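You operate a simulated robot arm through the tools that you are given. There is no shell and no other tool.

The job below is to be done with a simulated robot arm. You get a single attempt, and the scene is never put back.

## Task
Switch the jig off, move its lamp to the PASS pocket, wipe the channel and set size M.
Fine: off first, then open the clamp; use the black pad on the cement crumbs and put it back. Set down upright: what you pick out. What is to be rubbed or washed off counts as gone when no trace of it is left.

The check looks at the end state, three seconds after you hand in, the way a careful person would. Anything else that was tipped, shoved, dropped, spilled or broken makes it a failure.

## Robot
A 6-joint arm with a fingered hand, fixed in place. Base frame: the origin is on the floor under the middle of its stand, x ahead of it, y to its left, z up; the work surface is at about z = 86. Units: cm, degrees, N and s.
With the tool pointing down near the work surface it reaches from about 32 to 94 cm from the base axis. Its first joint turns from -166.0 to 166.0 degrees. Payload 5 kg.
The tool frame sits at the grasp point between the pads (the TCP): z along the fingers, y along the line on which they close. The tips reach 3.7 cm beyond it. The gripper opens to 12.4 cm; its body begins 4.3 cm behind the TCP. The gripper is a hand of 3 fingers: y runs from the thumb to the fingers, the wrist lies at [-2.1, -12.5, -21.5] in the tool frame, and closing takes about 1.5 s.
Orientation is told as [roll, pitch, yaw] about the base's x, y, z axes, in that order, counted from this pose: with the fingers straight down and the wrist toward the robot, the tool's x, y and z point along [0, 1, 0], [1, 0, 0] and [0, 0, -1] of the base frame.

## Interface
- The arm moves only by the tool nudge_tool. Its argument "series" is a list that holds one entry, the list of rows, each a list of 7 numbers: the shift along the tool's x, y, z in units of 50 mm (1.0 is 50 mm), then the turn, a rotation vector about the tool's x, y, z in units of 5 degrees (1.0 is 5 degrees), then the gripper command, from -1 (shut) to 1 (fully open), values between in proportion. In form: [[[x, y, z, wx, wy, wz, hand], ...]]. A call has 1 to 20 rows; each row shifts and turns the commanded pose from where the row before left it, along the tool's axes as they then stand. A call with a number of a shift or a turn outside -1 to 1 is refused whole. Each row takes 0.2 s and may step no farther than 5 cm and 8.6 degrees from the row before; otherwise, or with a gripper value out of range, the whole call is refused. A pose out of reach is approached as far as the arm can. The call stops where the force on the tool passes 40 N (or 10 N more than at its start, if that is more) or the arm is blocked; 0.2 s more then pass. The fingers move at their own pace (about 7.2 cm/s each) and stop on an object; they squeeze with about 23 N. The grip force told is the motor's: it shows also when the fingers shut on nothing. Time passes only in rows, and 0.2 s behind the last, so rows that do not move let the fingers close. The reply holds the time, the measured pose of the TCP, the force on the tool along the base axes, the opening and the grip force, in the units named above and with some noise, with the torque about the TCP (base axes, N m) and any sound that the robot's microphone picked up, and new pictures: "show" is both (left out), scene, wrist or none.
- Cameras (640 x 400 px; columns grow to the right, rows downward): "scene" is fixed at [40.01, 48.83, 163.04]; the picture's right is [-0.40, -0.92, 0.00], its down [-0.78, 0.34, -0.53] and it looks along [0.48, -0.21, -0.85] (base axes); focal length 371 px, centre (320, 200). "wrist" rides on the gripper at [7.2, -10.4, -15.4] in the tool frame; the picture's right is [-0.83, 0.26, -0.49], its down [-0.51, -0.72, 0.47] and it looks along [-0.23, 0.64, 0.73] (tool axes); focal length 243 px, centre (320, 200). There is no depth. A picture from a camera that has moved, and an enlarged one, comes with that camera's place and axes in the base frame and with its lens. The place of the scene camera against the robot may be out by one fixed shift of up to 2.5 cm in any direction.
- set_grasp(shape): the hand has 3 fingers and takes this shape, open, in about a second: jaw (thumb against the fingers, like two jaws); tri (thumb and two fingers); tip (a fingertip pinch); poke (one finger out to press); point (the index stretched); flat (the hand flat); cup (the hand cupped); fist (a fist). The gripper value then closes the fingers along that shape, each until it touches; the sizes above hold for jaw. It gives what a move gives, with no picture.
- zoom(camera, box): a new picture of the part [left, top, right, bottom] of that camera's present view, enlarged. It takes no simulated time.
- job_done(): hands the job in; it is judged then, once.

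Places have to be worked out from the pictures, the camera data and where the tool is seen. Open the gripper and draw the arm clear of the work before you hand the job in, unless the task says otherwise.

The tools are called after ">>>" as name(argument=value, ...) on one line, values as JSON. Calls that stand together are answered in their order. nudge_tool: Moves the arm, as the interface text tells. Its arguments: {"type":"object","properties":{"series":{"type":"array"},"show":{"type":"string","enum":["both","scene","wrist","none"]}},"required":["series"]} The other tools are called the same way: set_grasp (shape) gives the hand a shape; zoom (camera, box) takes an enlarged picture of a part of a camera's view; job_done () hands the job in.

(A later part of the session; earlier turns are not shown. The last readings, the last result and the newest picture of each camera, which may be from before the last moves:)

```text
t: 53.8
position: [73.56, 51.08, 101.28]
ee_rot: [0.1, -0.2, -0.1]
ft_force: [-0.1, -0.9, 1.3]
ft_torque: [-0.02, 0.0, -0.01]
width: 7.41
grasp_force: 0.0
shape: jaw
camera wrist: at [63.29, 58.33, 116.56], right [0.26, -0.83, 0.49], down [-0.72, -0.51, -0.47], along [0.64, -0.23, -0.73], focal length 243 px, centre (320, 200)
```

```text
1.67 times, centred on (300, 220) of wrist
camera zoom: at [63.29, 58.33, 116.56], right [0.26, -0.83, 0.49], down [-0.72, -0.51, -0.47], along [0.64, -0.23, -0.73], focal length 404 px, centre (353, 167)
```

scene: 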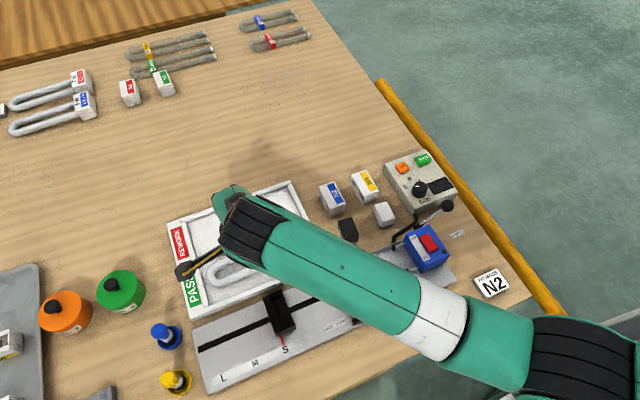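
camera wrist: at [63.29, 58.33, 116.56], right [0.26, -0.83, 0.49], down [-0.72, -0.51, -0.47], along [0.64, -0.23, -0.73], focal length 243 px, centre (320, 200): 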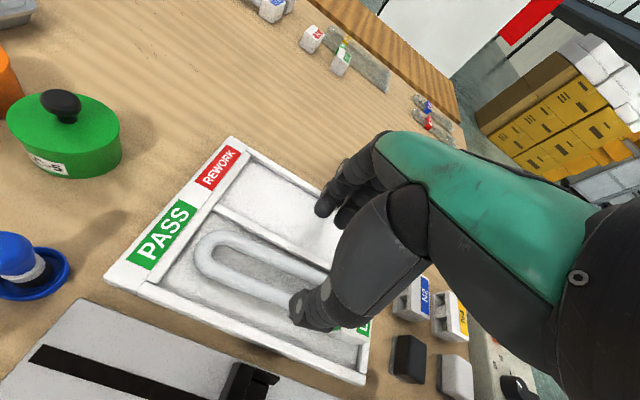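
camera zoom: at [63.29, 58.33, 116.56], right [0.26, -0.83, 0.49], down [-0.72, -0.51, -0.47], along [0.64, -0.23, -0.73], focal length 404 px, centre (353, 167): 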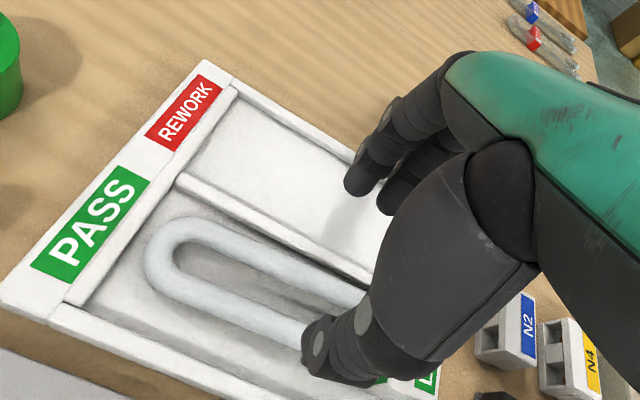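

The lamp lies upright in the PASS pocket. Next is the black pad near (72.8, 29.6). I will move back for a clear view of it and of the placed lamp.

>>> nudge_tool(series=[[[-0.72, -0.3, -0.2, 0, 0, 0, 0.2], [-0.72, -0.3, -0.2, 0, 0, 0, 0.2], [-0.72, -0.3, -0.2, 0, 0, 0, 0.2], [-0.72, -0.3, -0.2, 0, 0, 0, 0.2], [-0.72, -0.3, -0.2, 0, 0, 0, 0.2], [0, 0, 0, 0, 0, 0, 0.2]]])

>>> zoom(camera="wrist", box=[220, 190, 400, 340])

>>> zoom(camera="scene", box=[160, 170, 340, 330])

>>> zoom(camera="wrist", box=[60, 120, 340, 340])

```text
t: 55.2
position: [66.11, 33.04, 106.43]
ee_rot: [0.0, 0.0, -0.1]
ft_force: [-0.1, 0.0, -0.1]
ft_torque: [0.01, 0.02, 0.01]
width: 7.42
grasp_force: 0.0
shape: jaw
camera wrist: at [55.79, 40.29, 121.59], right [0.26, -0.83, 0.49], down [-0.72, -0.51, -0.47], along [0.64, -0.23, -0.73], focal length 243 px, centre (320, 200)
```

scene: 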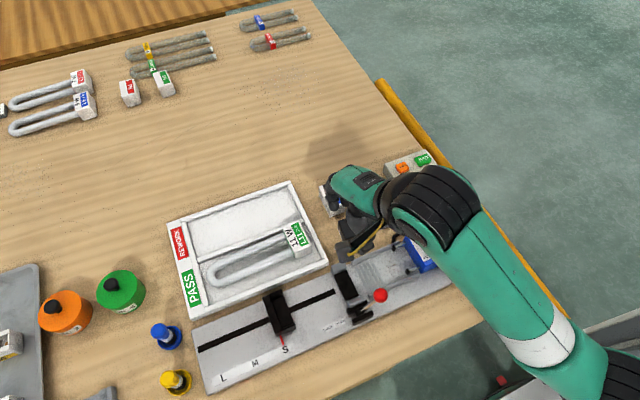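
wrist: 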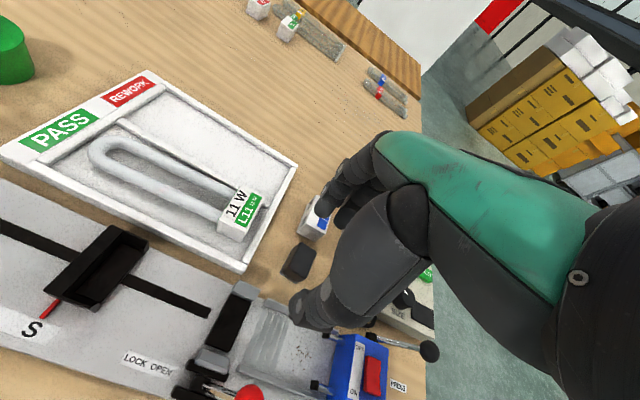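

```text
2.67 times, centred on (310, 265) of wrist
camera zoom: at [55.79, 40.29, 121.59], right [0.26, -0.83, 0.49], down [-0.72, -0.51, -0.47], along [0.64, -0.23, -0.73], focal length 647 px, centre (347, 27)
```

zoom: 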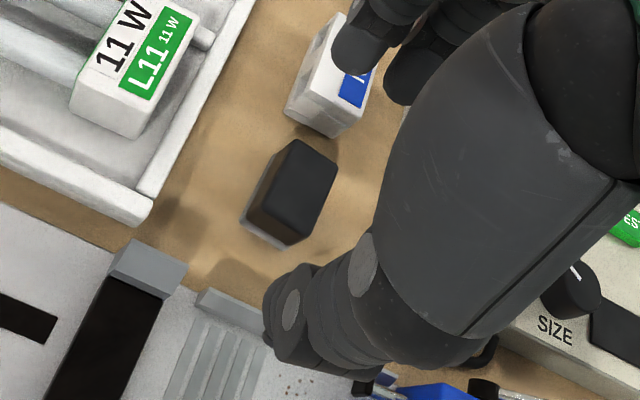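

```text
2.50 times, centred on (250, 250) of scene
camera zoom: at [40.01, 48.83, 163.04], right [-0.4, -0.92, 0.0], down [-0.78, 0.34, -0.53], along [0.48, -0.21, -0.85], focal length 928 px, centre (495, 75)
```

zoom: 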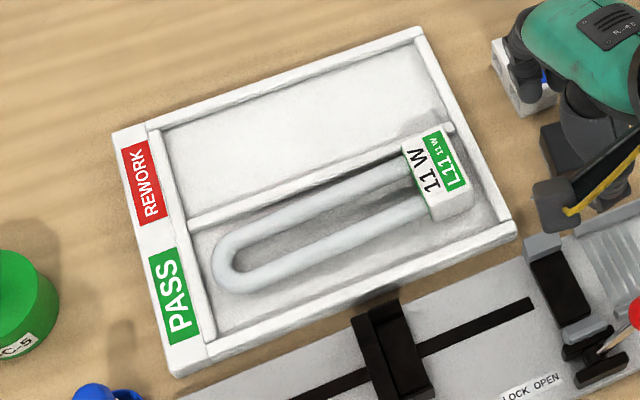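

```text
1.82 times, centred on (200, 230) of wrist
camera zoom: at [55.79, 40.29, 121.59], right [0.26, -0.83, 0.49], down [-0.72, -0.51, -0.47], along [0.64, -0.23, -0.73], focal length 441 px, centre (538, 146)
```

zoom: 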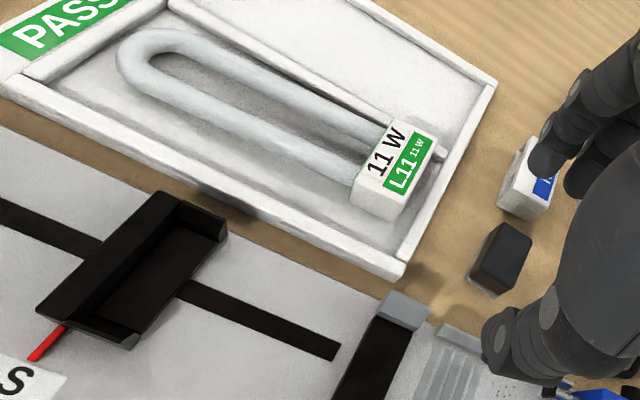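

The lamp lies in the PASS pocket with its label up. I will zoom in closely to make sure its base sits on the floor and not on the divider.

>>> zoom(camera="wrist", box=[190, 160, 310, 280])

>>> zoom(camera="scene", box=[260, 200, 340, 280])

>>> zoom(camera="wrist", box=[60, 120, 200, 240])

```text
3.33 times, centred on (250, 220) of wrist
camera zoom: at [55.79, 40.29, 121.59], right [0.26, -0.83, 0.49], down [-0.72, -0.51, -0.47], along [0.64, -0.23, -0.73], focal length 809 px, centre (553, 133)
```

zoom: 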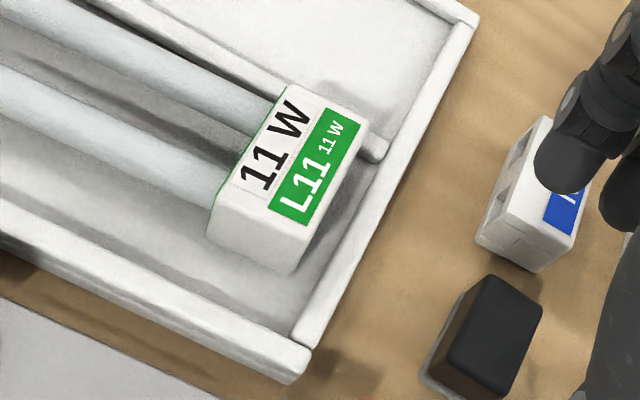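

```text
5.00 times, centred on (300, 240) of scene
camera zoom: at [40.01, 48.83, 163.04], right [-0.4, -0.92, 0.0], down [-0.78, 0.34, -0.53], along [0.48, -0.21, -0.85], focal length 1856 px, centre (420, 0)
```

zoom: 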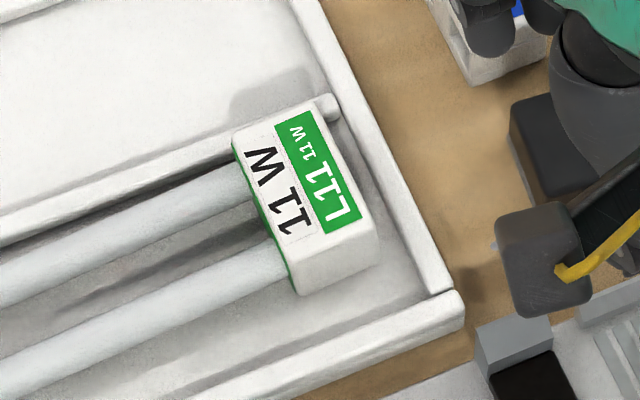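

```text
3.33 times, centred on (130, 180) of wrist
camera zoom: at [55.79, 40.29, 121.59], right [0.26, -0.83, 0.49], down [-0.72, -0.51, -0.47], along [0.64, -0.23, -0.73], focal length 809 px, centre (953, 267)
```

zoom: 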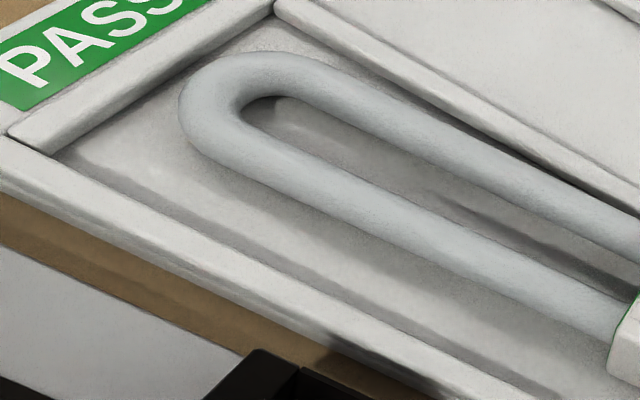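

The base lies beside the divider on the floor, level and inside the pocket. Now I will measure the black pad closely.

>>> zoom(camera="wrist", box=[255, 220, 335, 300])

>>> zoom(camera="wrist", box=[180, 270, 340, 400])

>>> zoom(camera="scene", box=[320, 235, 420, 330])

```text
5.00 times, centred on (295, 260) of wrist
camera zoom: at [55.79, 40.29, 121.59], right [0.26, -0.83, 0.49], down [-0.72, -0.51, -0.47], along [0.64, -0.23, -0.73], focal length 1213 px, centre (445, -100)
```

zoom: 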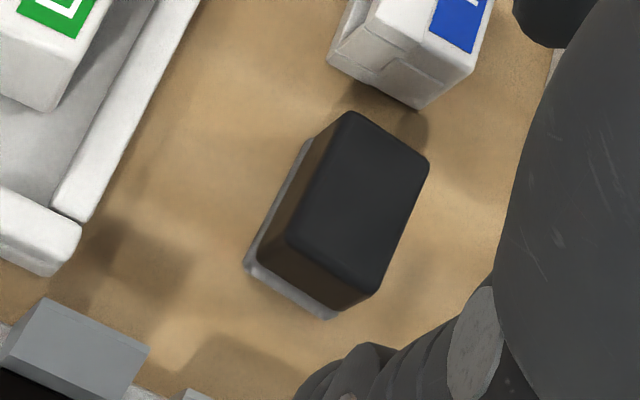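

```text
3.08 times, centred on (260, 335) of wrist
camera zoom: at [55.79, 40.29, 121.59], right [0.26, -0.83, 0.49], down [-0.72, -0.51, -0.47], along [0.64, -0.23, -0.73], focal length 746 px, centre (505, -215)
```

zoom: 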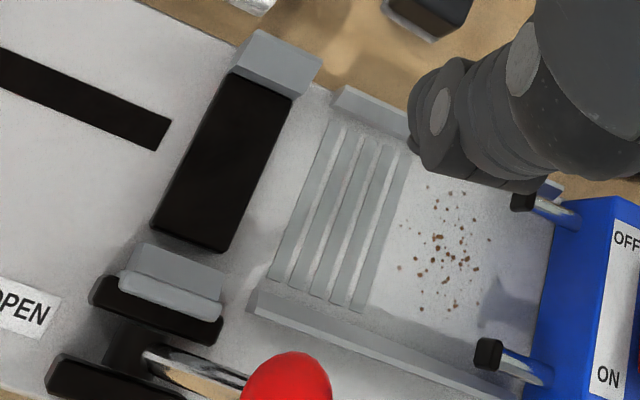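

```text
4.21 times, centred on (370, 282) of scene
camera zoom: at [40.01, 48.83, 163.04], right [-0.4, -0.92, 0.0], down [-0.78, 0.34, -0.53], along [0.48, -0.21, -0.85], focal length 1563 px, centre (110, -147)
```

zoom: 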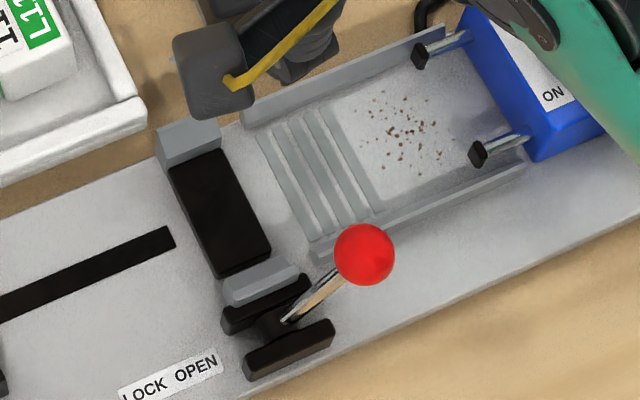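

The pad is about 4.8×3.3×3.0 cm, centred at (72.3, 29.3). The crumbs lie at x 59–63.4, y 23–27, between rails and in front of two plunger tips. To fit between the plungers I will hold the pad across y with the thumb on the -y side, so I turn the hand +90° in yaw here, high up.

>>> nudge_tool(series=[[[0, 0, 0, 0, 0, -1, 0.4], [0, 0, 0, 0, 0, -1, 0.4], [0, 0, 0, 0, 0, -1, 0.4], [0, 0, 0, 0, 0, -1, 0.4], [0, 0, 0, 0, 0, -1, 0.4], [0, 0, 0, 0, 0, -1, 0.4], [0, 0, 0, 0, 0, -1, 0.4], [0, 0, 0, 0, 0, -1, 0.4], [0, 0, 0, 0, 0, -1, 0.4], [0, 0, 0, 0, 0, -1, 0.4], [0, 0, 0, 0, 0, -1, 0.4], [0, 0, 0, 0, 0, -1, 0.4], [0, 0, 0, 0, 0, -1, 0.4], [0, 0, 0, 0, 0, -1, 0.4], [0, 0, 0, 0, 0, -1, 0.4], [0, 0, 0, 0, 0, -1, 0.4], [0, 0, 0, 0, 0, -1, 0.4], [0, 0, 0, 0, 0, -1, 0.4], [0, 0, 0, 0, 0, 0, 0.4]]])

```text
t: 59.2
position: [66.05, 32.93, 106.43]
ee_rot: [0.0, 0.0, 90.0]
ft_force: [0.3, 0.2, 0.4]
ft_torque: [0.01, 0.03, -0.06]
width: 8.64
grasp_force: 0.2
shape: jaw
camera wrist: at [58.94, 22.66, 121.58], right [0.83, 0.26, 0.49], down [0.51, -0.72, -0.47], along [0.23, 0.64, -0.73], focal length 243 px, centre (320, 200)
```

scene: 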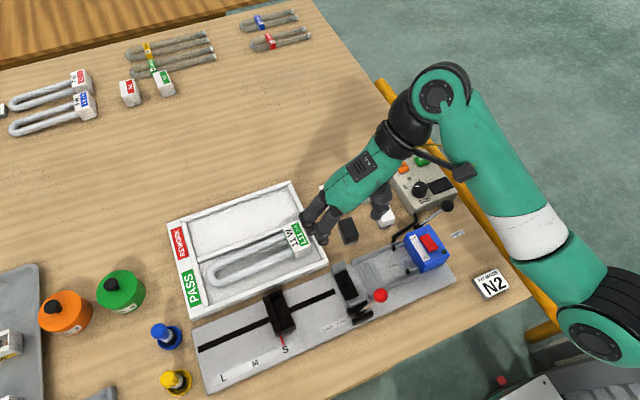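
wrist: 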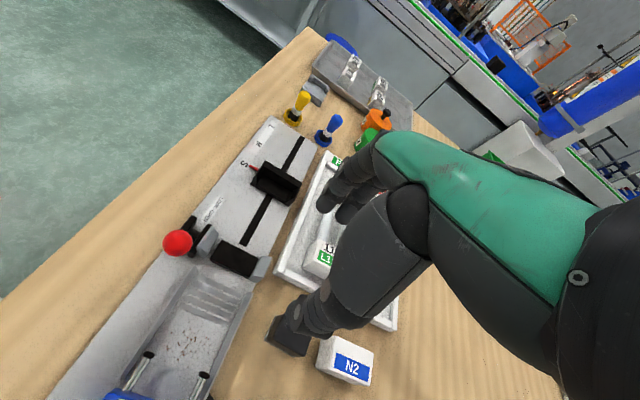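

The hand is turned. Now I will go above the pad at about (71.85, 29.3), open to 6.5 cm, and check the alignment.

>>> nudge_tool(series=[[[-0.58, -0.363, 0, 0, 0, 0, 0.05], [-0.58, -0.363, 0, 0, 0, 0, 0.05], [0, 0, 0.7, 0, 0, 0, 0.05], [0, 0, 0.7, 0, 0, 0, 0.05], [0, 0, 0.4, 0, 0, 0, 0.05], [0, 0, 0, 0, 0, 0, 0.05]]])

>>> zoom(camera="wrist", box=[200, 140, 440, 380])

>>> zoom(camera="scene", box=[300, 170, 440, 290])

```text
t: 60.6
position: [71.74, 29.35, 97.48]
ee_rot: [0.0, 0.0, 89.9]
ft_force: [-0.3, -0.7, 0.2]
ft_torque: [0.02, -0.01, 0.01]
width: 6.54
grasp_force: 0.0
shape: jaw
camera wrist: at [64.74, 19.05, 112.61], right [0.83, 0.26, 0.49], down [0.51, -0.72, -0.47], along [0.23, 0.64, -0.73], focal length 243 px, centre (320, 200)
```

scene: 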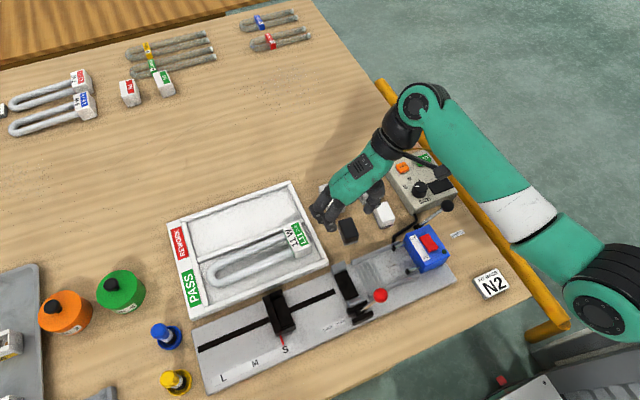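
wrist: 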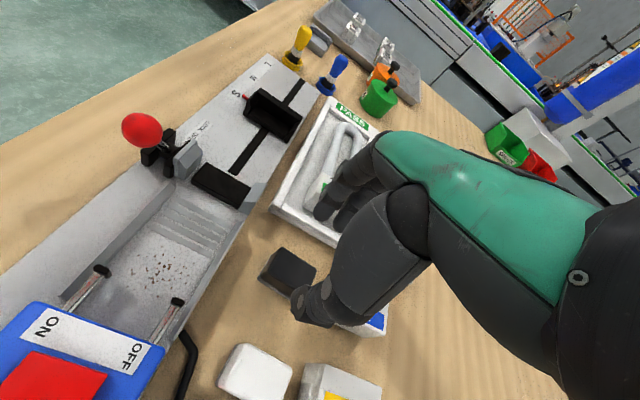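

```text
1.67 times, centred on (320, 260) of wrist
camera zoom: at [64.74, 19.05, 112.61], right [0.83, 0.26, 0.49], down [0.51, -0.72, -0.47], along [0.23, 0.64, -0.73], focal length 404 px, centre (320, 100)
```

zoom: 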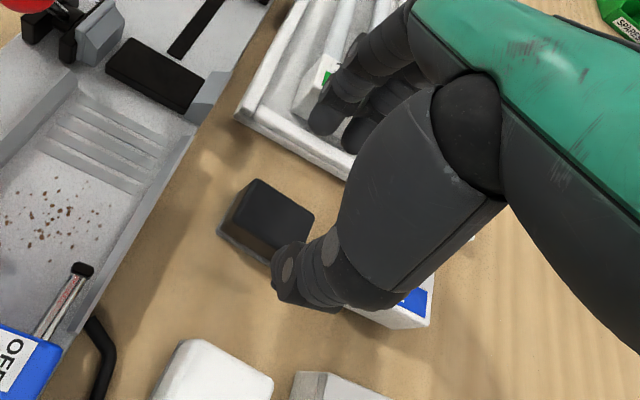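

```text
3.33 times, centred on (370, 230) of scene
camera zoom: at [40.01, 48.83, 163.04], right [-0.4, -0.92, 0.0], down [-0.78, 0.34, -0.53], along [0.48, -0.21, -0.85], focal length 1237 px, centre (153, 100)
```

zoom: 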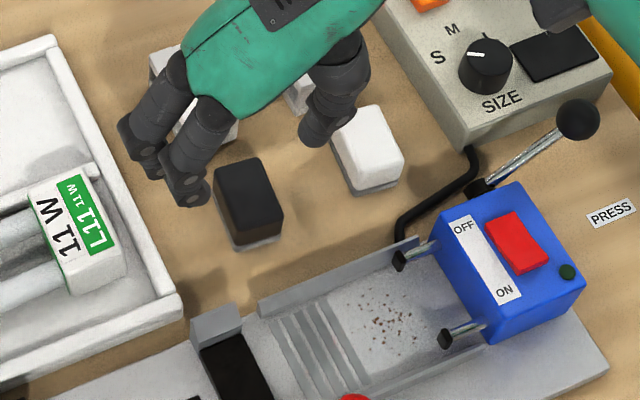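

The pad centre shows at about (72.2, 29.45), right under the open fingers. I will descend around it and close.

>>> nudge_tool(series=[[[0, 0.02, 0.5, 0, 0, 0, 0.05], [0, 0, 0.4, 0, 0, 0, 0.05], [0, 0, 0.25, 0, 0, 0, 0.05], [0, 0, 0.16, 0, 0, 0, 0.05], [0, 0, 0, 0, 0, 0, 0.05]]], show="none")

>>> zoom(camera="wrist", box=[200, 140, 440, 380])

>>> zoom(camera="scene", box=[300, 170, 440, 290])

```text
t: 61.8
position: [71.79, 29.47, 90.8]
ee_rot: [-0.1, 0.0, 90.0]
ft_force: [-0.3, 0.0, 0.7]
ft_torque: [0.0, 0.0, 0.01]
width: 6.56
grasp_force: 0.0
shape: jaw
```

```text
1.67 times, centred on (320, 260) of wrist
camera zoom: at [64.77, 19.12, 106.02], right [0.83, 0.26, 0.49], down [0.51, -0.72, -0.47], along [0.23, 0.64, -0.73], focal length 404 px, centre (320, 100)
```

zoom: 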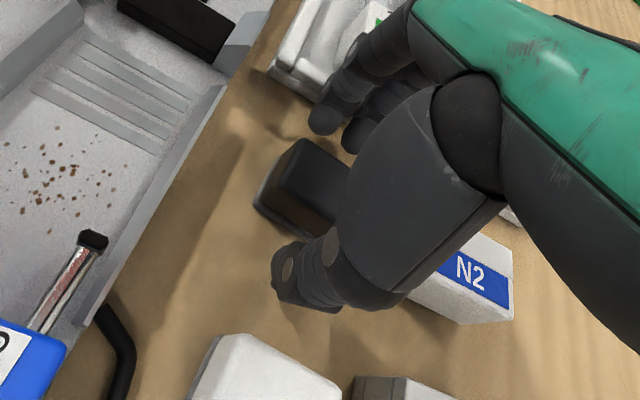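

```text
3.33 times, centred on (370, 230) of scene
camera zoom: at [40.01, 48.83, 163.04], right [-0.4, -0.92, 0.0], down [-0.78, 0.34, -0.53], along [0.48, -0.21, -0.85], focal length 1237 px, centre (153, 100)
```

zoom: 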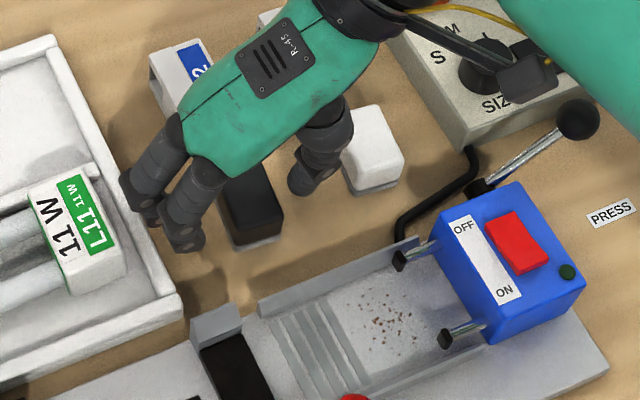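

The fingers straddle the pad with no contact. I will close the grip; the return pose is TCP (71.8, 29.45, 90.8).

>>> nudge_tool(series=[[[0, 0, 0, 0, 0, 0, -0.3], [0, 0, 0, 0, 0, 0, -0.6], [0, 0, 0, 0, 0, 0, -1], [0, 0, 0, 0, 0, 0, -1], [0, 0, 0, 0, 0, 0, -1], [0, 0, 0, 0, 0, 0, -1], [0, 0, 0, 0, 0, 0, -1]]], show="none")

>>> zoom(camera="wrist", box=[200, 140, 440, 380])

>>> zoom(camera="scene", box=[300, 170, 440, 290])

```text
t: 63.4
position: [71.78, 29.47, 90.94]
ee_rot: [-0.1, 0.1, 90.0]
ft_force: [-0.2, -0.1, -0.2]
ft_torque: [0.0, -0.01, -0.02]
width: 2.89
grasp_force: 22.7
shape: jaw
```

```text
1.67 times, centred on (320, 260) of wrist
camera zoom: at [64.77, 19.12, 106.04], right [0.83, 0.26, 0.49], down [0.51, -0.72, -0.47], along [0.23, 0.64, -0.73], focal length 404 px, centre (320, 100)
```

zoom: 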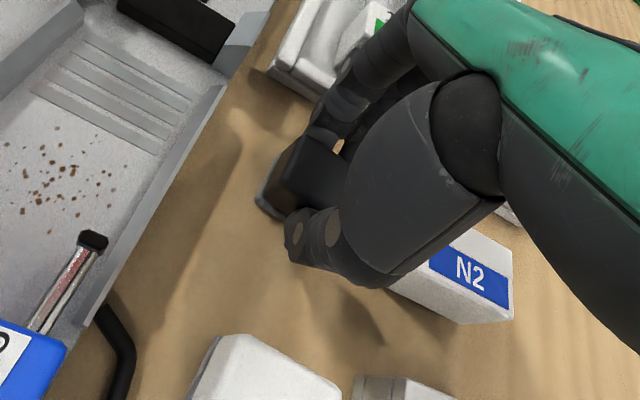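

```text
3.33 times, centred on (370, 230) of scene
camera zoom: at [40.01, 48.83, 163.04], right [-0.4, -0.92, 0.0], down [-0.78, 0.34, -0.53], along [0.48, -0.21, -0.85], focal length 1237 px, centre (153, 100)
```

zoom: 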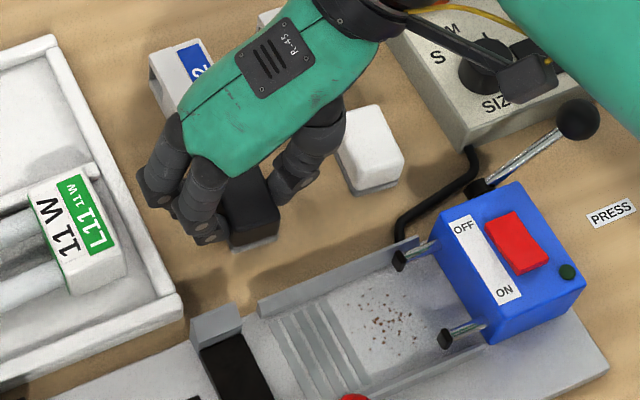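

The pad is held at 2.9 cm with 23 N. I will lift it and carry it over the crumbs.

>>> nudge_tool(series=[[[0, 0, -0.3, 0, 0, 0, -1], [0, 0, -0.6, 0, 0, 0, -1], [0, 0, -0.6, 0, 0, 0, -1], [0, 0, -0.5, 0, 0, 0, -1], [0.5, -0.17, 0, 0, 0, 0, -1], [0.6, -0.22, 0, 0, 0, 0, -1], [0.6, -0.22, 0, 0, 0, 0, -1], [0.52, -0.17, 0, 0, 0, 0, -1], [0, 0, 0, 0, 0, 0, -1]]])

>>> zoom(camera="wrist", box=[200, 140, 440, 380])

>>> zoom(camera="scene", box=[330, 190, 470, 310])

```text
t: 65.4
position: [60.67, 25.53, 100.74]
ee_rot: [-0.1, 0.0, 89.9]
ft_force: [-0.3, -0.1, -0.5]
ft_torque: [-0.03, 0.0, 0.0]
width: 2.87
grasp_force: 22.7
shape: jaw
camera wrist: at [53.54, 15.32, 116.05], right [0.83, 0.26, 0.49], down [0.51, -0.72, -0.47], along [0.23, 0.64, -0.73], focal length 243 px, centre (320, 200)
```

scene: 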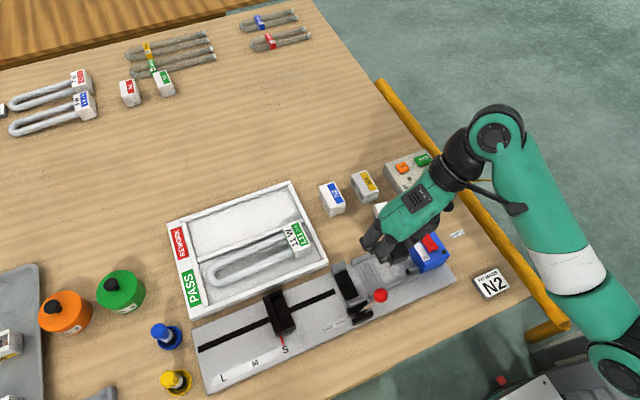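
wrist: 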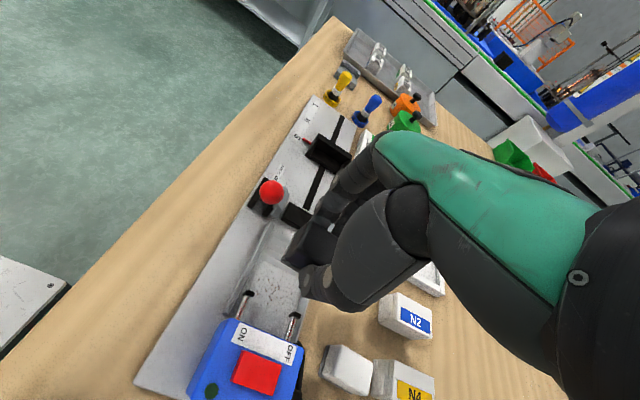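

```text
1.67 times, centred on (320, 260) of wrist
camera zoom: at [53.54, 15.32, 116.05], right [0.83, 0.26, 0.49], down [0.51, -0.72, -0.47], along [0.23, 0.64, -0.73], focal length 404 px, centre (320, 100)
```

zoom: 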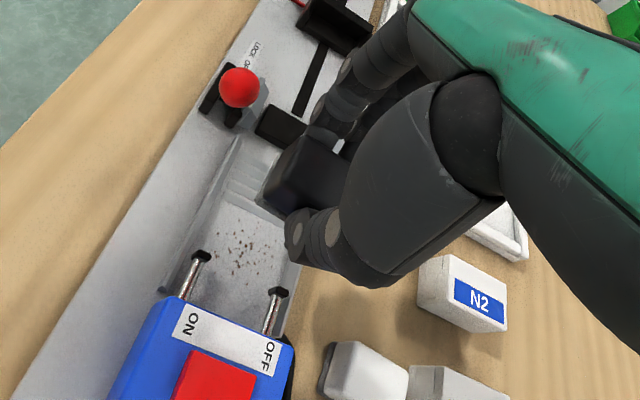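

```text
3.33 times, centred on (400, 250) of scene
camera zoom: at [40.01, 48.83, 163.04], right [-0.4, -0.92, 0.0], down [-0.78, 0.34, -0.53], along [0.48, -0.21, -0.85], focal length 1237 px, centre (53, 33)
```

zoom: 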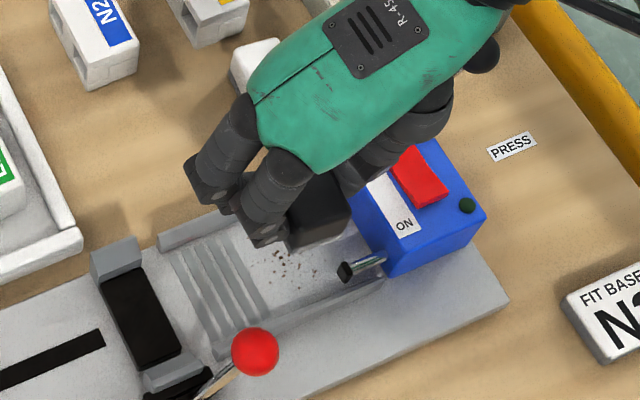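

The pad hangs over the channel. Crumbs lie between y≈23 and 27, the ribs start at y≈27.9 and the plunger tips end at y≈22.8. I will lower to just above the floor with the pad centred at y≈25.5.

>>> nudge_tool(series=[[[0, 0, 0.5, 0, 0, 0, -1], [0, 0, 0.45, 0, 0, 0, -1], [0, 0, 0.3, 0, 0, 0, -1], [0, 0, 0.15, 0, 0, 0, -1], [0, 0, 0, 0, 0, 0, -1]]], show="none")

>>> zoom(camera="wrist", box=[200, 180, 380, 340])

>>> zoom(camera="scene", box=[340, 220, 450, 310])

```text
t: 66.6
position: [60.81, 25.67, 93.75]
ee_rot: [-0.1, 0.0, 90.0]
ft_force: [0.0, 0.0, 0.5]
ft_torque: [0.01, -0.01, -0.04]
width: 2.88
grasp_force: 23.0
shape: jaw
```

```text
2.50 times, centred on (290, 260) of wrist
camera zoom: at [53.66, 15.26, 108.97], right [0.83, 0.26, 0.49], down [0.51, -0.72, -0.47], along [0.23, 0.64, -0.73], focal length 606 px, centre (395, 50)
```

zoom: 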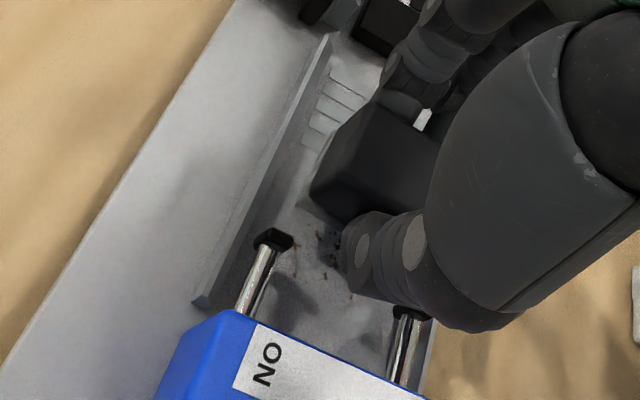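

```text
4.44 times, centred on (395, 265) of scene
camera zoom: at [40.01, 48.83, 163.04], right [-0.4, -0.92, 0.0], down [-0.78, 0.34, -0.53], along [0.48, -0.21, -0.85], focal length 1650 px, centre (-13, -89)
```

zoom: 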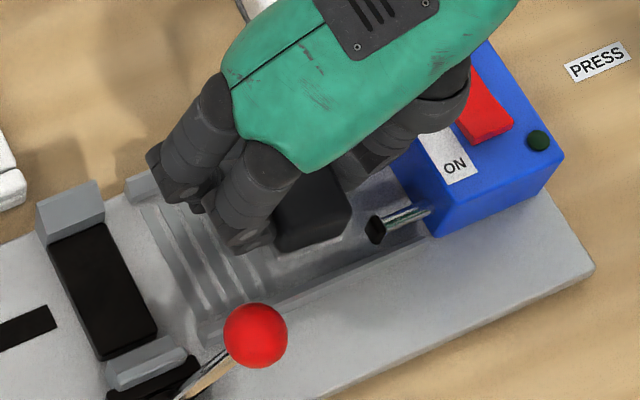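

Everything is clear: the thumb sits between the two plungers. I will lower onto the floor in small steps and watch the force.

>>> nudge_tool(series=[[[0, 0, 0.05, 0, 0, 0, -1], [0, 0, 0.05, 0, 0, 0, -1], [0, 0, 0.04, 0, 0, 0, -1], [0, 0, 0, 0, 0, 0, -1]]], show="none")

>>> nudge_tool(series=[[[0, 0, 0.04, 0, 0, 0, -1], [0, 0, 0.03, 0, 0, 0, -1], [0, 0, 0, 0, 0, 0, -1]]], show="none")

```text
t: 67.6
position: [60.8, 25.6, 92.97]
ee_rot: [-0.1, 0.0, 89.9]
ft_force: [-0.6, 0.5, -1.3]
ft_torque: [-0.02, -0.02, -0.01]
width: 2.9
grasp_force: 22.9
shape: jaw
```

```text
t: 68.4
position: [60.78, 25.63, 92.72]
ee_rot: [-0.1, 0.0, 89.8]
ft_force: [0.0, -0.1, 0.5]
ft_torque: [0.02, 0.0, -0.02]
width: 2.91
grasp_force: 23.3
shape: jaw
```

No contact yet at 92.7. I will keep lowering in 0.2 cm steps.

>>> nudge_tool(series=[[[0, 0, 0.04, 0, 0, 0, -1], [0, 0, 0.03, 0, 0, 0, -1], [0, 0, 0, 0, 0, 0, -1]]], show="none")

>>> nudge_tool(series=[[[0, 0, 0.03, 0, 0, 0, -1], [0, 0, 0.02, 0, 0, 0, -1], [0, 0, 0, 0, 0, 0, -1]]], show="none")

>>> zoom(camera="scene", box=[340, 220, 450, 310])

```text
t: 69.2
position: [60.76, 25.7, 92.36]
ee_rot: [-0.1, 0.0, 89.9]
ft_force: [0.9, 0.1, 0.1]
ft_torque: [-0.02, -0.02, -0.01]
width: 2.89
grasp_force: 22.8
shape: jaw
```

```text
t: 70.0
position: [60.67, 25.62, 92.13]
ee_rot: [0.0, 0.0, 89.9]
ft_force: [-0.6, 0.0, -0.1]
ft_torque: [-0.01, -0.03, 0.01]
width: 2.88
grasp_force: 23.2
shape: jaw
```

```text
4.44 times, centred on (395, 265) of scene
camera zoom: at [40.01, 48.83, 163.04], right [-0.4, -0.92, 0.0], down [-0.78, 0.34, -0.53], along [0.48, -0.21, -0.85], focal length 1650 px, centre (-13, -89)
```

zoom: 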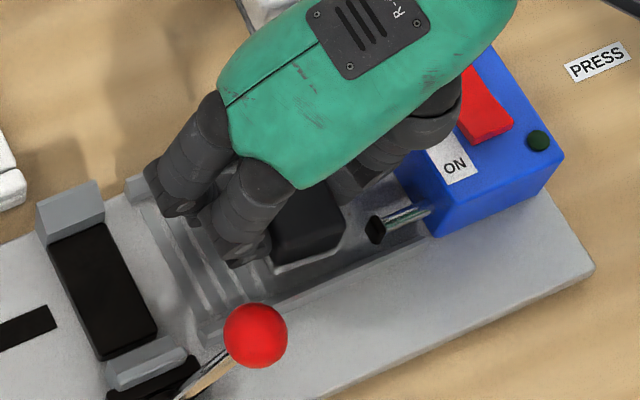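

Still no contact at 92.1. I will continue in small steps.

>>> nudge_tool(series=[[[0, 0, 0.03, 0, 0, 0, -1], [0, 0, 0.02, 0, 0, 0, -1], [0, 0, 0, 0, 0, 0, -1]]], show="none")

>>> nudge_tool(series=[[[0, 0, 0.03, 0, 0, 0, -1], [0, 0, 0.02, 0, 0, 0, -1], [0, 0, 0, 0, 0, 0, -1]]], show="none")

```text
t: 70.8
position: [60.78, 25.45, 92.03]
ee_rot: [-0.1, 0.0, 89.9]
ft_force: [-0.3, -0.4, 5.9]
ft_torque: [0.04, 0.03, 0.02]
width: 2.91
grasp_force: 22.8
shape: jaw
```

```text
t: 71.6
position: [60.82, 25.6, 91.86]
ee_rot: [-0.2, 0.0, 89.9]
ft_force: [-1.8, -2.8, 26.3]
ft_torque: [-0.13, 0.1, 0.01]
width: 3.07
grasp_force: 22.9
shape: jaw
```

The pad touches the floor at TCP z≈92.0 and presses with 26 N now. I will ease slightly and wipe in a small pattern over the crumb area.

>>> nudge_tool(series=[[[0, 0, -0.008, 0, 0, 0, -1], [0, 0.08, 0, 0, 0, 0, -1], [-0.1, 0, 0, 0, 0, 0, -1], [0, -0.1, 0, 0, 0, 0, -1], [0, -0.1, 0, 0, 0, 0, -1], [0, -0.07, 0, 0, 0, 0, -1], [0.1, 0, 0, 0, 0, 0, -1], [0.1, 0, 0, 0, 0, 0, -1], [0, 0.1, 0, 0, 0, 0, -1], [0, 0.1, 0, 0, 0, 0, -1], [0, 0.07, 0, 0, 0, 0, -1], [-0.1, 0, 0, 0, 0, 0, -1], [0, 0, 0, 0, 0, 0, -1]]])

>>> zoom(camera="scene", box=[340, 220, 450, 310])

>>> zoom(camera="wrist", box=[200, 180, 380, 340])

```text
t: 74.4
position: [60.73, 25.99, 91.82]
ee_rot: [0.0, 0.0, 90.0]
ft_force: [-4.3, 1.8, 18.5]
ft_torque: [0.01, 0.11, 0.01]
width: 3.14
grasp_force: 23.2
shape: jaw
camera wrist: at [53.55, 15.66, 106.91], right [0.83, 0.26, 0.49], down [0.51, -0.72, -0.47], along [0.23, 0.64, -0.73], focal length 243 px, centre (320, 200)
```

scene: 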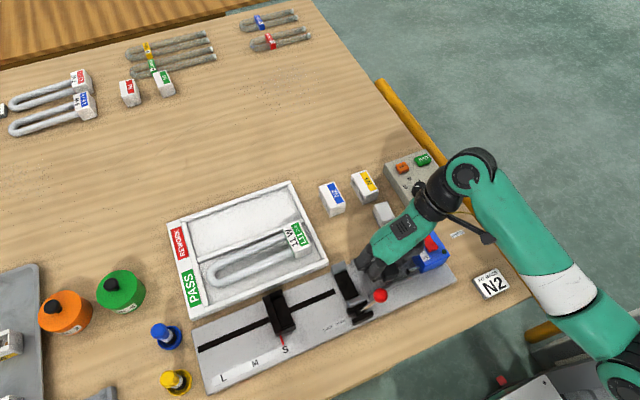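
wrist: 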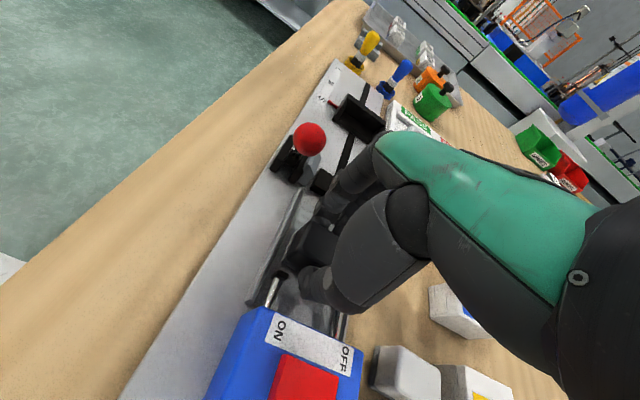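

```text
4.44 times, centred on (395, 265) of scene
camera zoom: at [40.01, 48.83, 163.04], right [-0.4, -0.92, 0.0], down [-0.78, 0.34, -0.53], along [0.48, -0.21, -0.85], focal length 1650 px, centre (-13, -89)
```

zoom: 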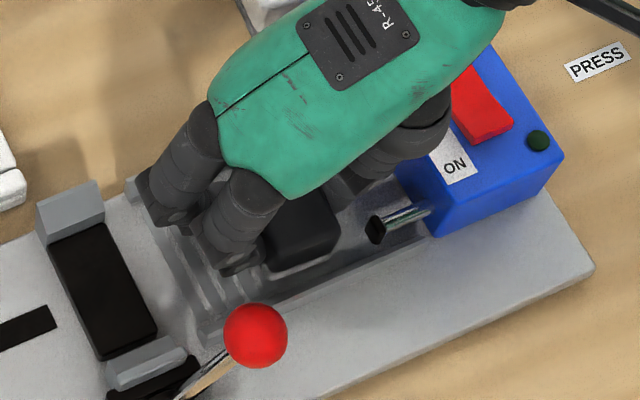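

```text
2.50 times, centred on (290, 260) of wrist
camera zoom: at [53.55, 15.66, 106.91], right [0.83, 0.26, 0.49], down [0.51, -0.72, -0.47], along [0.23, 0.64, -0.73], focal length 606 px, centre (395, 50)
```

zoom: 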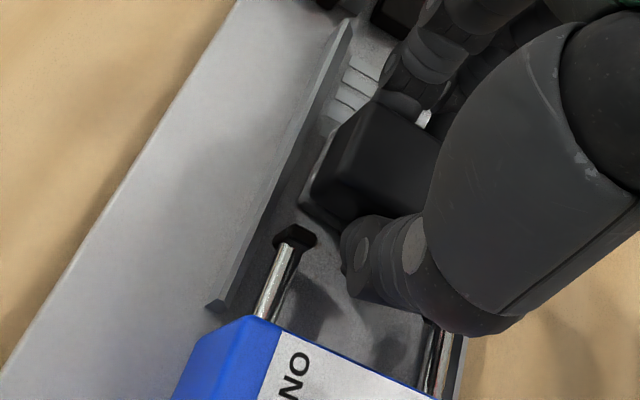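

The crumbs that were visible before are gone where the pad passed. I will make another pass toward the plungers and across, then lift to inspect.

>>> nudge_tool(series=[[[0, -0.1, 0, 0, 0, 0, -1], [0, -0.1, 0, 0, 0, 0, -1], [0, -0.07, 0, 0, 0, 0, -1], [-0.1, 0, 0, 0, 0, 0, -1], [-0.04, 0, 0, 0, 0, 0, -1], [0, 0.1, 0, 0, 0, 0, -1], [0, 0.1, 0, 0, 0, 0, -1], [0, 0.07, 0, 0, 0, 0, -1], [0.1, 0, 0, 0, 0, 0, -1], [0.1, 0, 0, 0, 0, 0, -1], [0.06, 0, 0, 0, 0, 0, -1], [0, -0.1, 0, 0, 0, 0, -1], [0, -0.1, 0, 0, 0, 0, -1], [0, 0.06, 0, 0, 0, 0, -1], [-0.1, 0, -0.02, 0, 0, 0, -1], [0, 0, -0.3, 0, 0, 0, -1], [0, 0, -0.5, 0, 0, 0, -1], [0, 0, -0.5, 0, 0, 0, -1], [0, 0, 0, 0, 0, 0, -1]]])

>>> zoom(camera="scene", box=[340, 210, 450, 310])

>>> zoom(camera="wrist", box=[200, 180, 380, 340])

```text
t: 78.4
position: [60.74, 25.28, 98.28]
ee_rot: [0.0, 0.0, 89.9]
ft_force: [-0.1, -0.1, -0.4]
ft_torque: [0.04, 0.0, 0.02]
width: 2.99
grasp_force: 22.7
shape: jaw
camera wrist: at [53.54, 14.95, 113.5], right [0.83, 0.26, 0.49], down [0.51, -0.72, -0.47], along [0.23, 0.64, -0.73], focal length 243 px, centre (320, 200)
```

scene: 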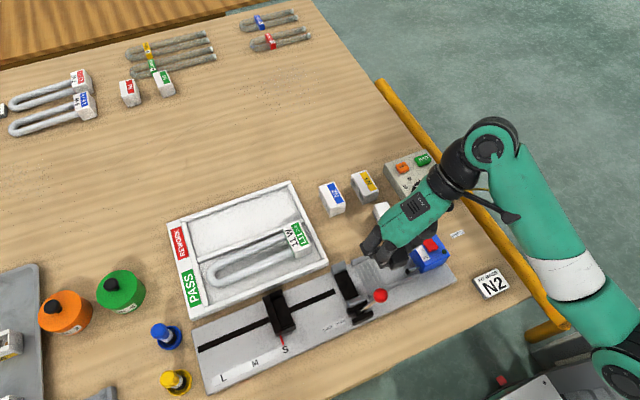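
wrist: 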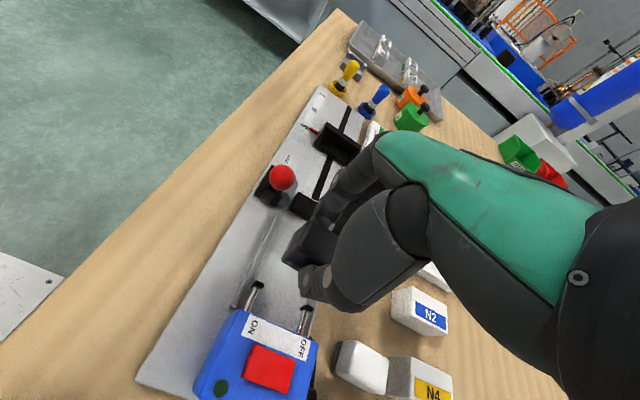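

```text
4.00 times, centred on (395, 260) of scene
camera zoom: at [40.01, 48.83, 163.04], right [-0.4, -0.92, 0.0], down [-0.78, 0.34, -0.53], along [0.48, -0.21, -0.85], focal length 1485 px, centre (20, -40)
```

zoom: 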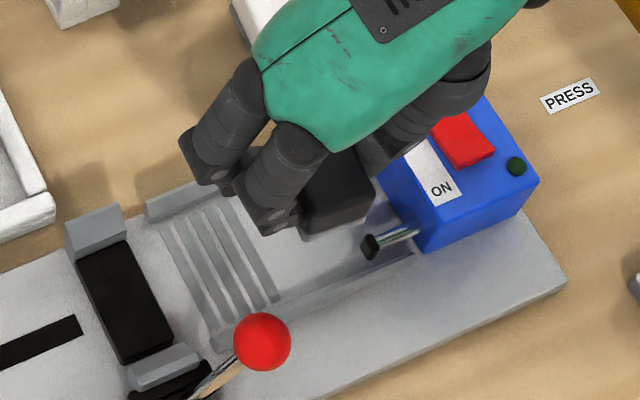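

```text
2.50 times, centred on (290, 260) of wrist
camera zoom: at [53.54, 14.95, 113.5], right [0.83, 0.26, 0.49], down [0.51, -0.72, -0.47], along [0.23, 0.64, -0.73], focal length 606 px, centre (395, 50)
```

zoom: 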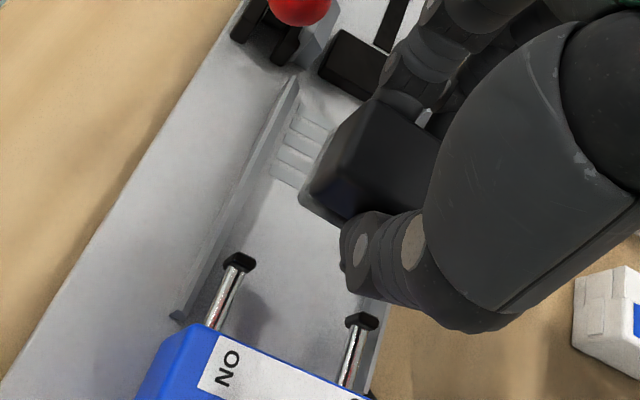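

The channel floor looks clean where it is visible. I will carry the pad back toward its place and check the whole channel from there.

>>> nudge_tool(series=[[[0, 0, -0.4, 0, 0, 0, -1], [-0.5, 0.18, 0, 0, 0, 0, -1], [-0.6, 0.23, 0, 0, 0, 0, -1], [-0.6, 0.23, 0, 0, 0, 0, -1], [-0.5, 0.2, 0, 0, 0, 0, -1], [0, 0, 0, 0, 0, 0, -1]]])

>>> zoom(camera="scene", box=[340, 225, 440, 305])

>>> zoom(camera="wrist", box=[60, 150, 220, 320])

>>> zoom(camera="wrist", box=[200, 160, 380, 340])

```text
t: 79.8
position: [71.74, 29.44, 100.33]
ee_rot: [0.1, 0.0, 89.9]
ft_force: [0.2, -0.1, 0.1]
ft_torque: [-0.01, 0.06, -0.01]
width: 2.99
grasp_force: 22.6
shape: jaw
camera wrist: at [64.61, 19.13, 115.54], right [0.83, 0.26, 0.49], down [0.51, -0.72, -0.47], along [0.23, 0.64, -0.73], focal length 243 px, centre (320, 200)
```

scene: 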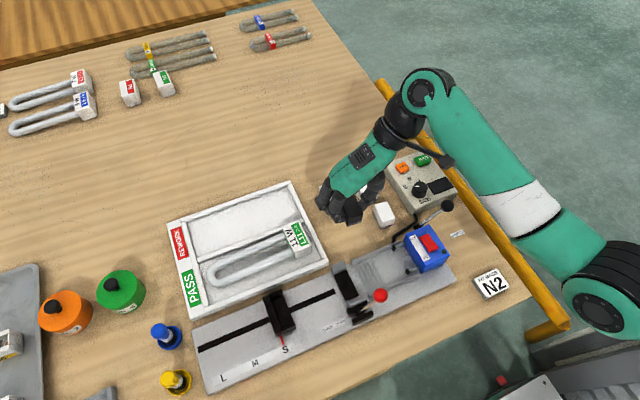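
wrist: 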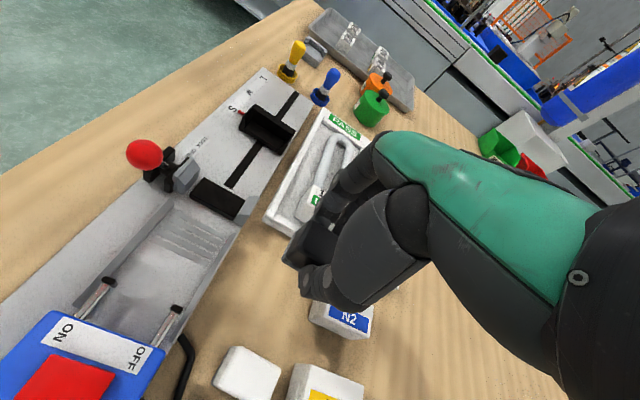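

```text
5.00 times, centred on (390, 265) of scene
camera zoom: at [40.01, 48.83, 163.04], right [-0.4, -0.92, 0.0], down [-0.78, 0.34, -0.53], along [0.48, -0.21, -0.85], focal length 1856 px, centre (-30, -125)
```

zoom: 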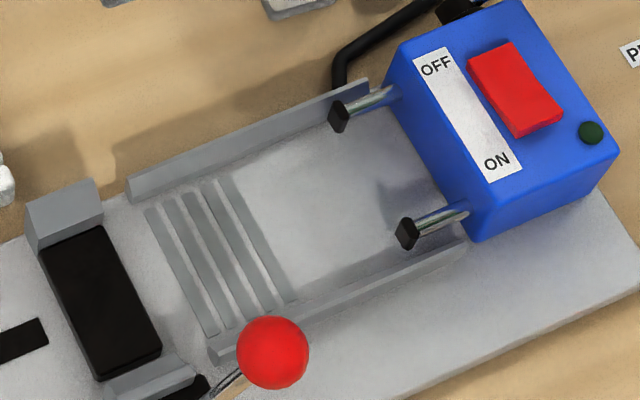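

```text
2.35 times, centred on (140, 235) of wrist
camera zoom: at [64.61, 19.13, 115.54], right [0.83, 0.26, 0.49], down [0.51, -0.72, -0.47], along [0.23, 0.64, -0.73], focal length 571 px, centre (744, 118)
```

zoom: 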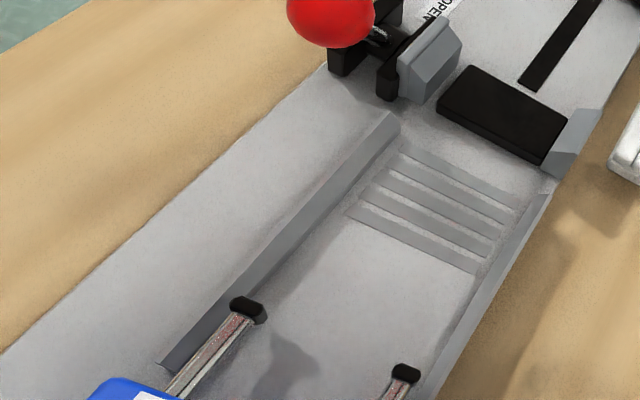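

```text
2.22 times, centred on (290, 250) of wrist
camera zoom: at [64.61, 19.13, 115.54], right [0.83, 0.26, 0.49], down [0.51, -0.72, -0.47], along [0.23, 0.64, -0.73], focal length 539 px, centre (387, 89)
```

zoom: 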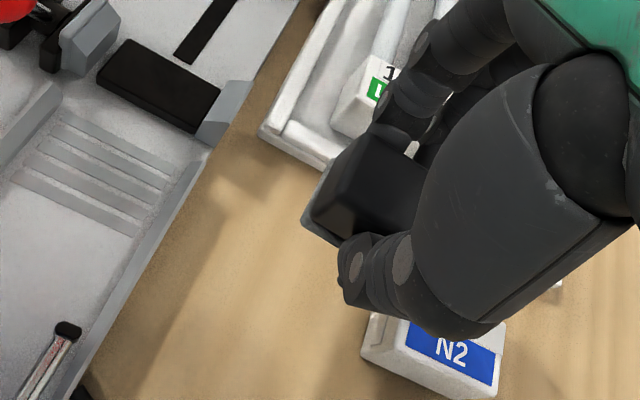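

The channel is clean from end to end. I will set the pad back down at its original spot.

>>> nudge_tool(series=[[[-0.01, 0.005, 0.5, 0, 0, 0, -1], [0, 0, 0.6, 0, 0, 0, -1], [0, 0, 0.4, 0, 0, 0, -1], [0, 0, 0.2, 0, 0, 0, -1], [0, 0, 0.06, 0, 0, 0, -1], [0, 0, 0, 0, 0, 0, -1]]], show="none")

>>> zoom(camera="scene", box=[300, 170, 440, 290])

>>> zoom(camera="wrist", box=[200, 160, 380, 340])

```text
t: 81.2
position: [71.69, 29.42, 91.59]
ee_rot: [-0.1, -0.1, 89.9]
ft_force: [0.7, -0.3, -0.3]
ft_torque: [0.02, -0.02, 0.01]
width: 2.99
grasp_force: 23.2
shape: jaw
```

```text
3.33 times, centred on (370, 230) of scene
camera zoom: at [40.01, 48.83, 163.04], right [-0.4, -0.92, 0.0], down [-0.78, 0.34, -0.53], along [0.48, -0.21, -0.85], focal length 1237 px, centre (153, 100)
```

zoom: 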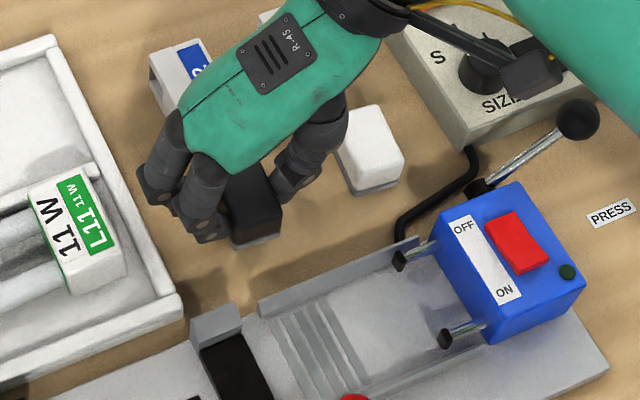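

```text
2.22 times, centred on (290, 250) of wrist
camera zoom: at [64.61, 19.18, 106.72], right [0.83, 0.26, 0.49], down [0.51, -0.72, -0.47], along [0.23, 0.64, -0.73], focal length 539 px, centre (387, 89)
```

zoom: 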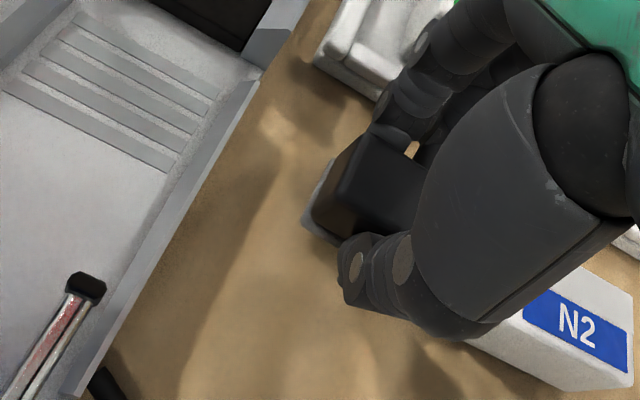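

Just above the table. I will lower in small steps to contact.

>>> nudge_tool(series=[[[-0.01, 0.01, 0.04, 0, 0, 0, -1], [0, 0, 0.04, 0, 0, 0, -1], [0, 0, 0, 0, 0, 0, -1]]], show="none")

>>> nudge_tool(series=[[[0, 0, 0.03, 0, 0, 0, -1], [0, 0, 0, 0, 0, 0, -1]]], show="none")

>>> nudge_tool(series=[[[0, 0, 0.03, 0, 0, 0, -1], [0, 0, 0, 0, 0, 0, -1]]], show="none")

```text
t: 82.0
position: [71.84, 29.37, 91.13]
ee_rot: [-0.1, 0.0, 89.9]
ft_force: [0.5, 0.2, -1.2]
ft_torque: [-0.02, 0.0, -0.04]
width: 2.97
grasp_force: 23.4
shape: jaw
```

```text
t: 82.6
position: [71.79, 29.49, 90.96]
ee_rot: [-0.2, 0.0, 89.8]
ft_force: [0.0, -0.4, -0.3]
ft_torque: [-0.02, 0.0, -0.02]
width: 2.97
grasp_force: 23.0
shape: jaw
```

```text
t: 83.2
position: [71.83, 29.54, 90.83]
ee_rot: [-0.2, 0.0, 89.9]
ft_force: [0.6, 0.6, -0.4]
ft_torque: [-0.01, 0.01, -0.01]
width: 2.98
grasp_force: 22.7
shape: jaw
```

Not in contact yet at 90.83. I will lower a little further.

>>> nudge_tool(series=[[[0, 0, 0.025, 0, 0, 0, -1], [0, 0, 0, 0, 0, 0, -1]]], show="none")

>>> nudge_tool(series=[[[0, 0, 0.025, 0, 0, 0, -1], [0, 0, 0, 0, 0, 0, -1]]], show="none")

```text
t: 83.8
position: [71.79, 29.56, 90.68]
ee_rot: [-0.1, -0.1, 89.8]
ft_force: [-0.6, 0.4, -0.7]
ft_torque: [0.01, -0.03, 0.02]
width: 3.0
grasp_force: 23.5
shape: jaw
```

```text
t: 84.4
position: [71.76, 29.57, 90.63]
ee_rot: [-0.1, 0.0, 89.8]
ft_force: [-0.2, -0.8, 0.8]
ft_torque: [0.03, 0.01, -0.01]
width: 2.99
grasp_force: 23.4
shape: jaw
```

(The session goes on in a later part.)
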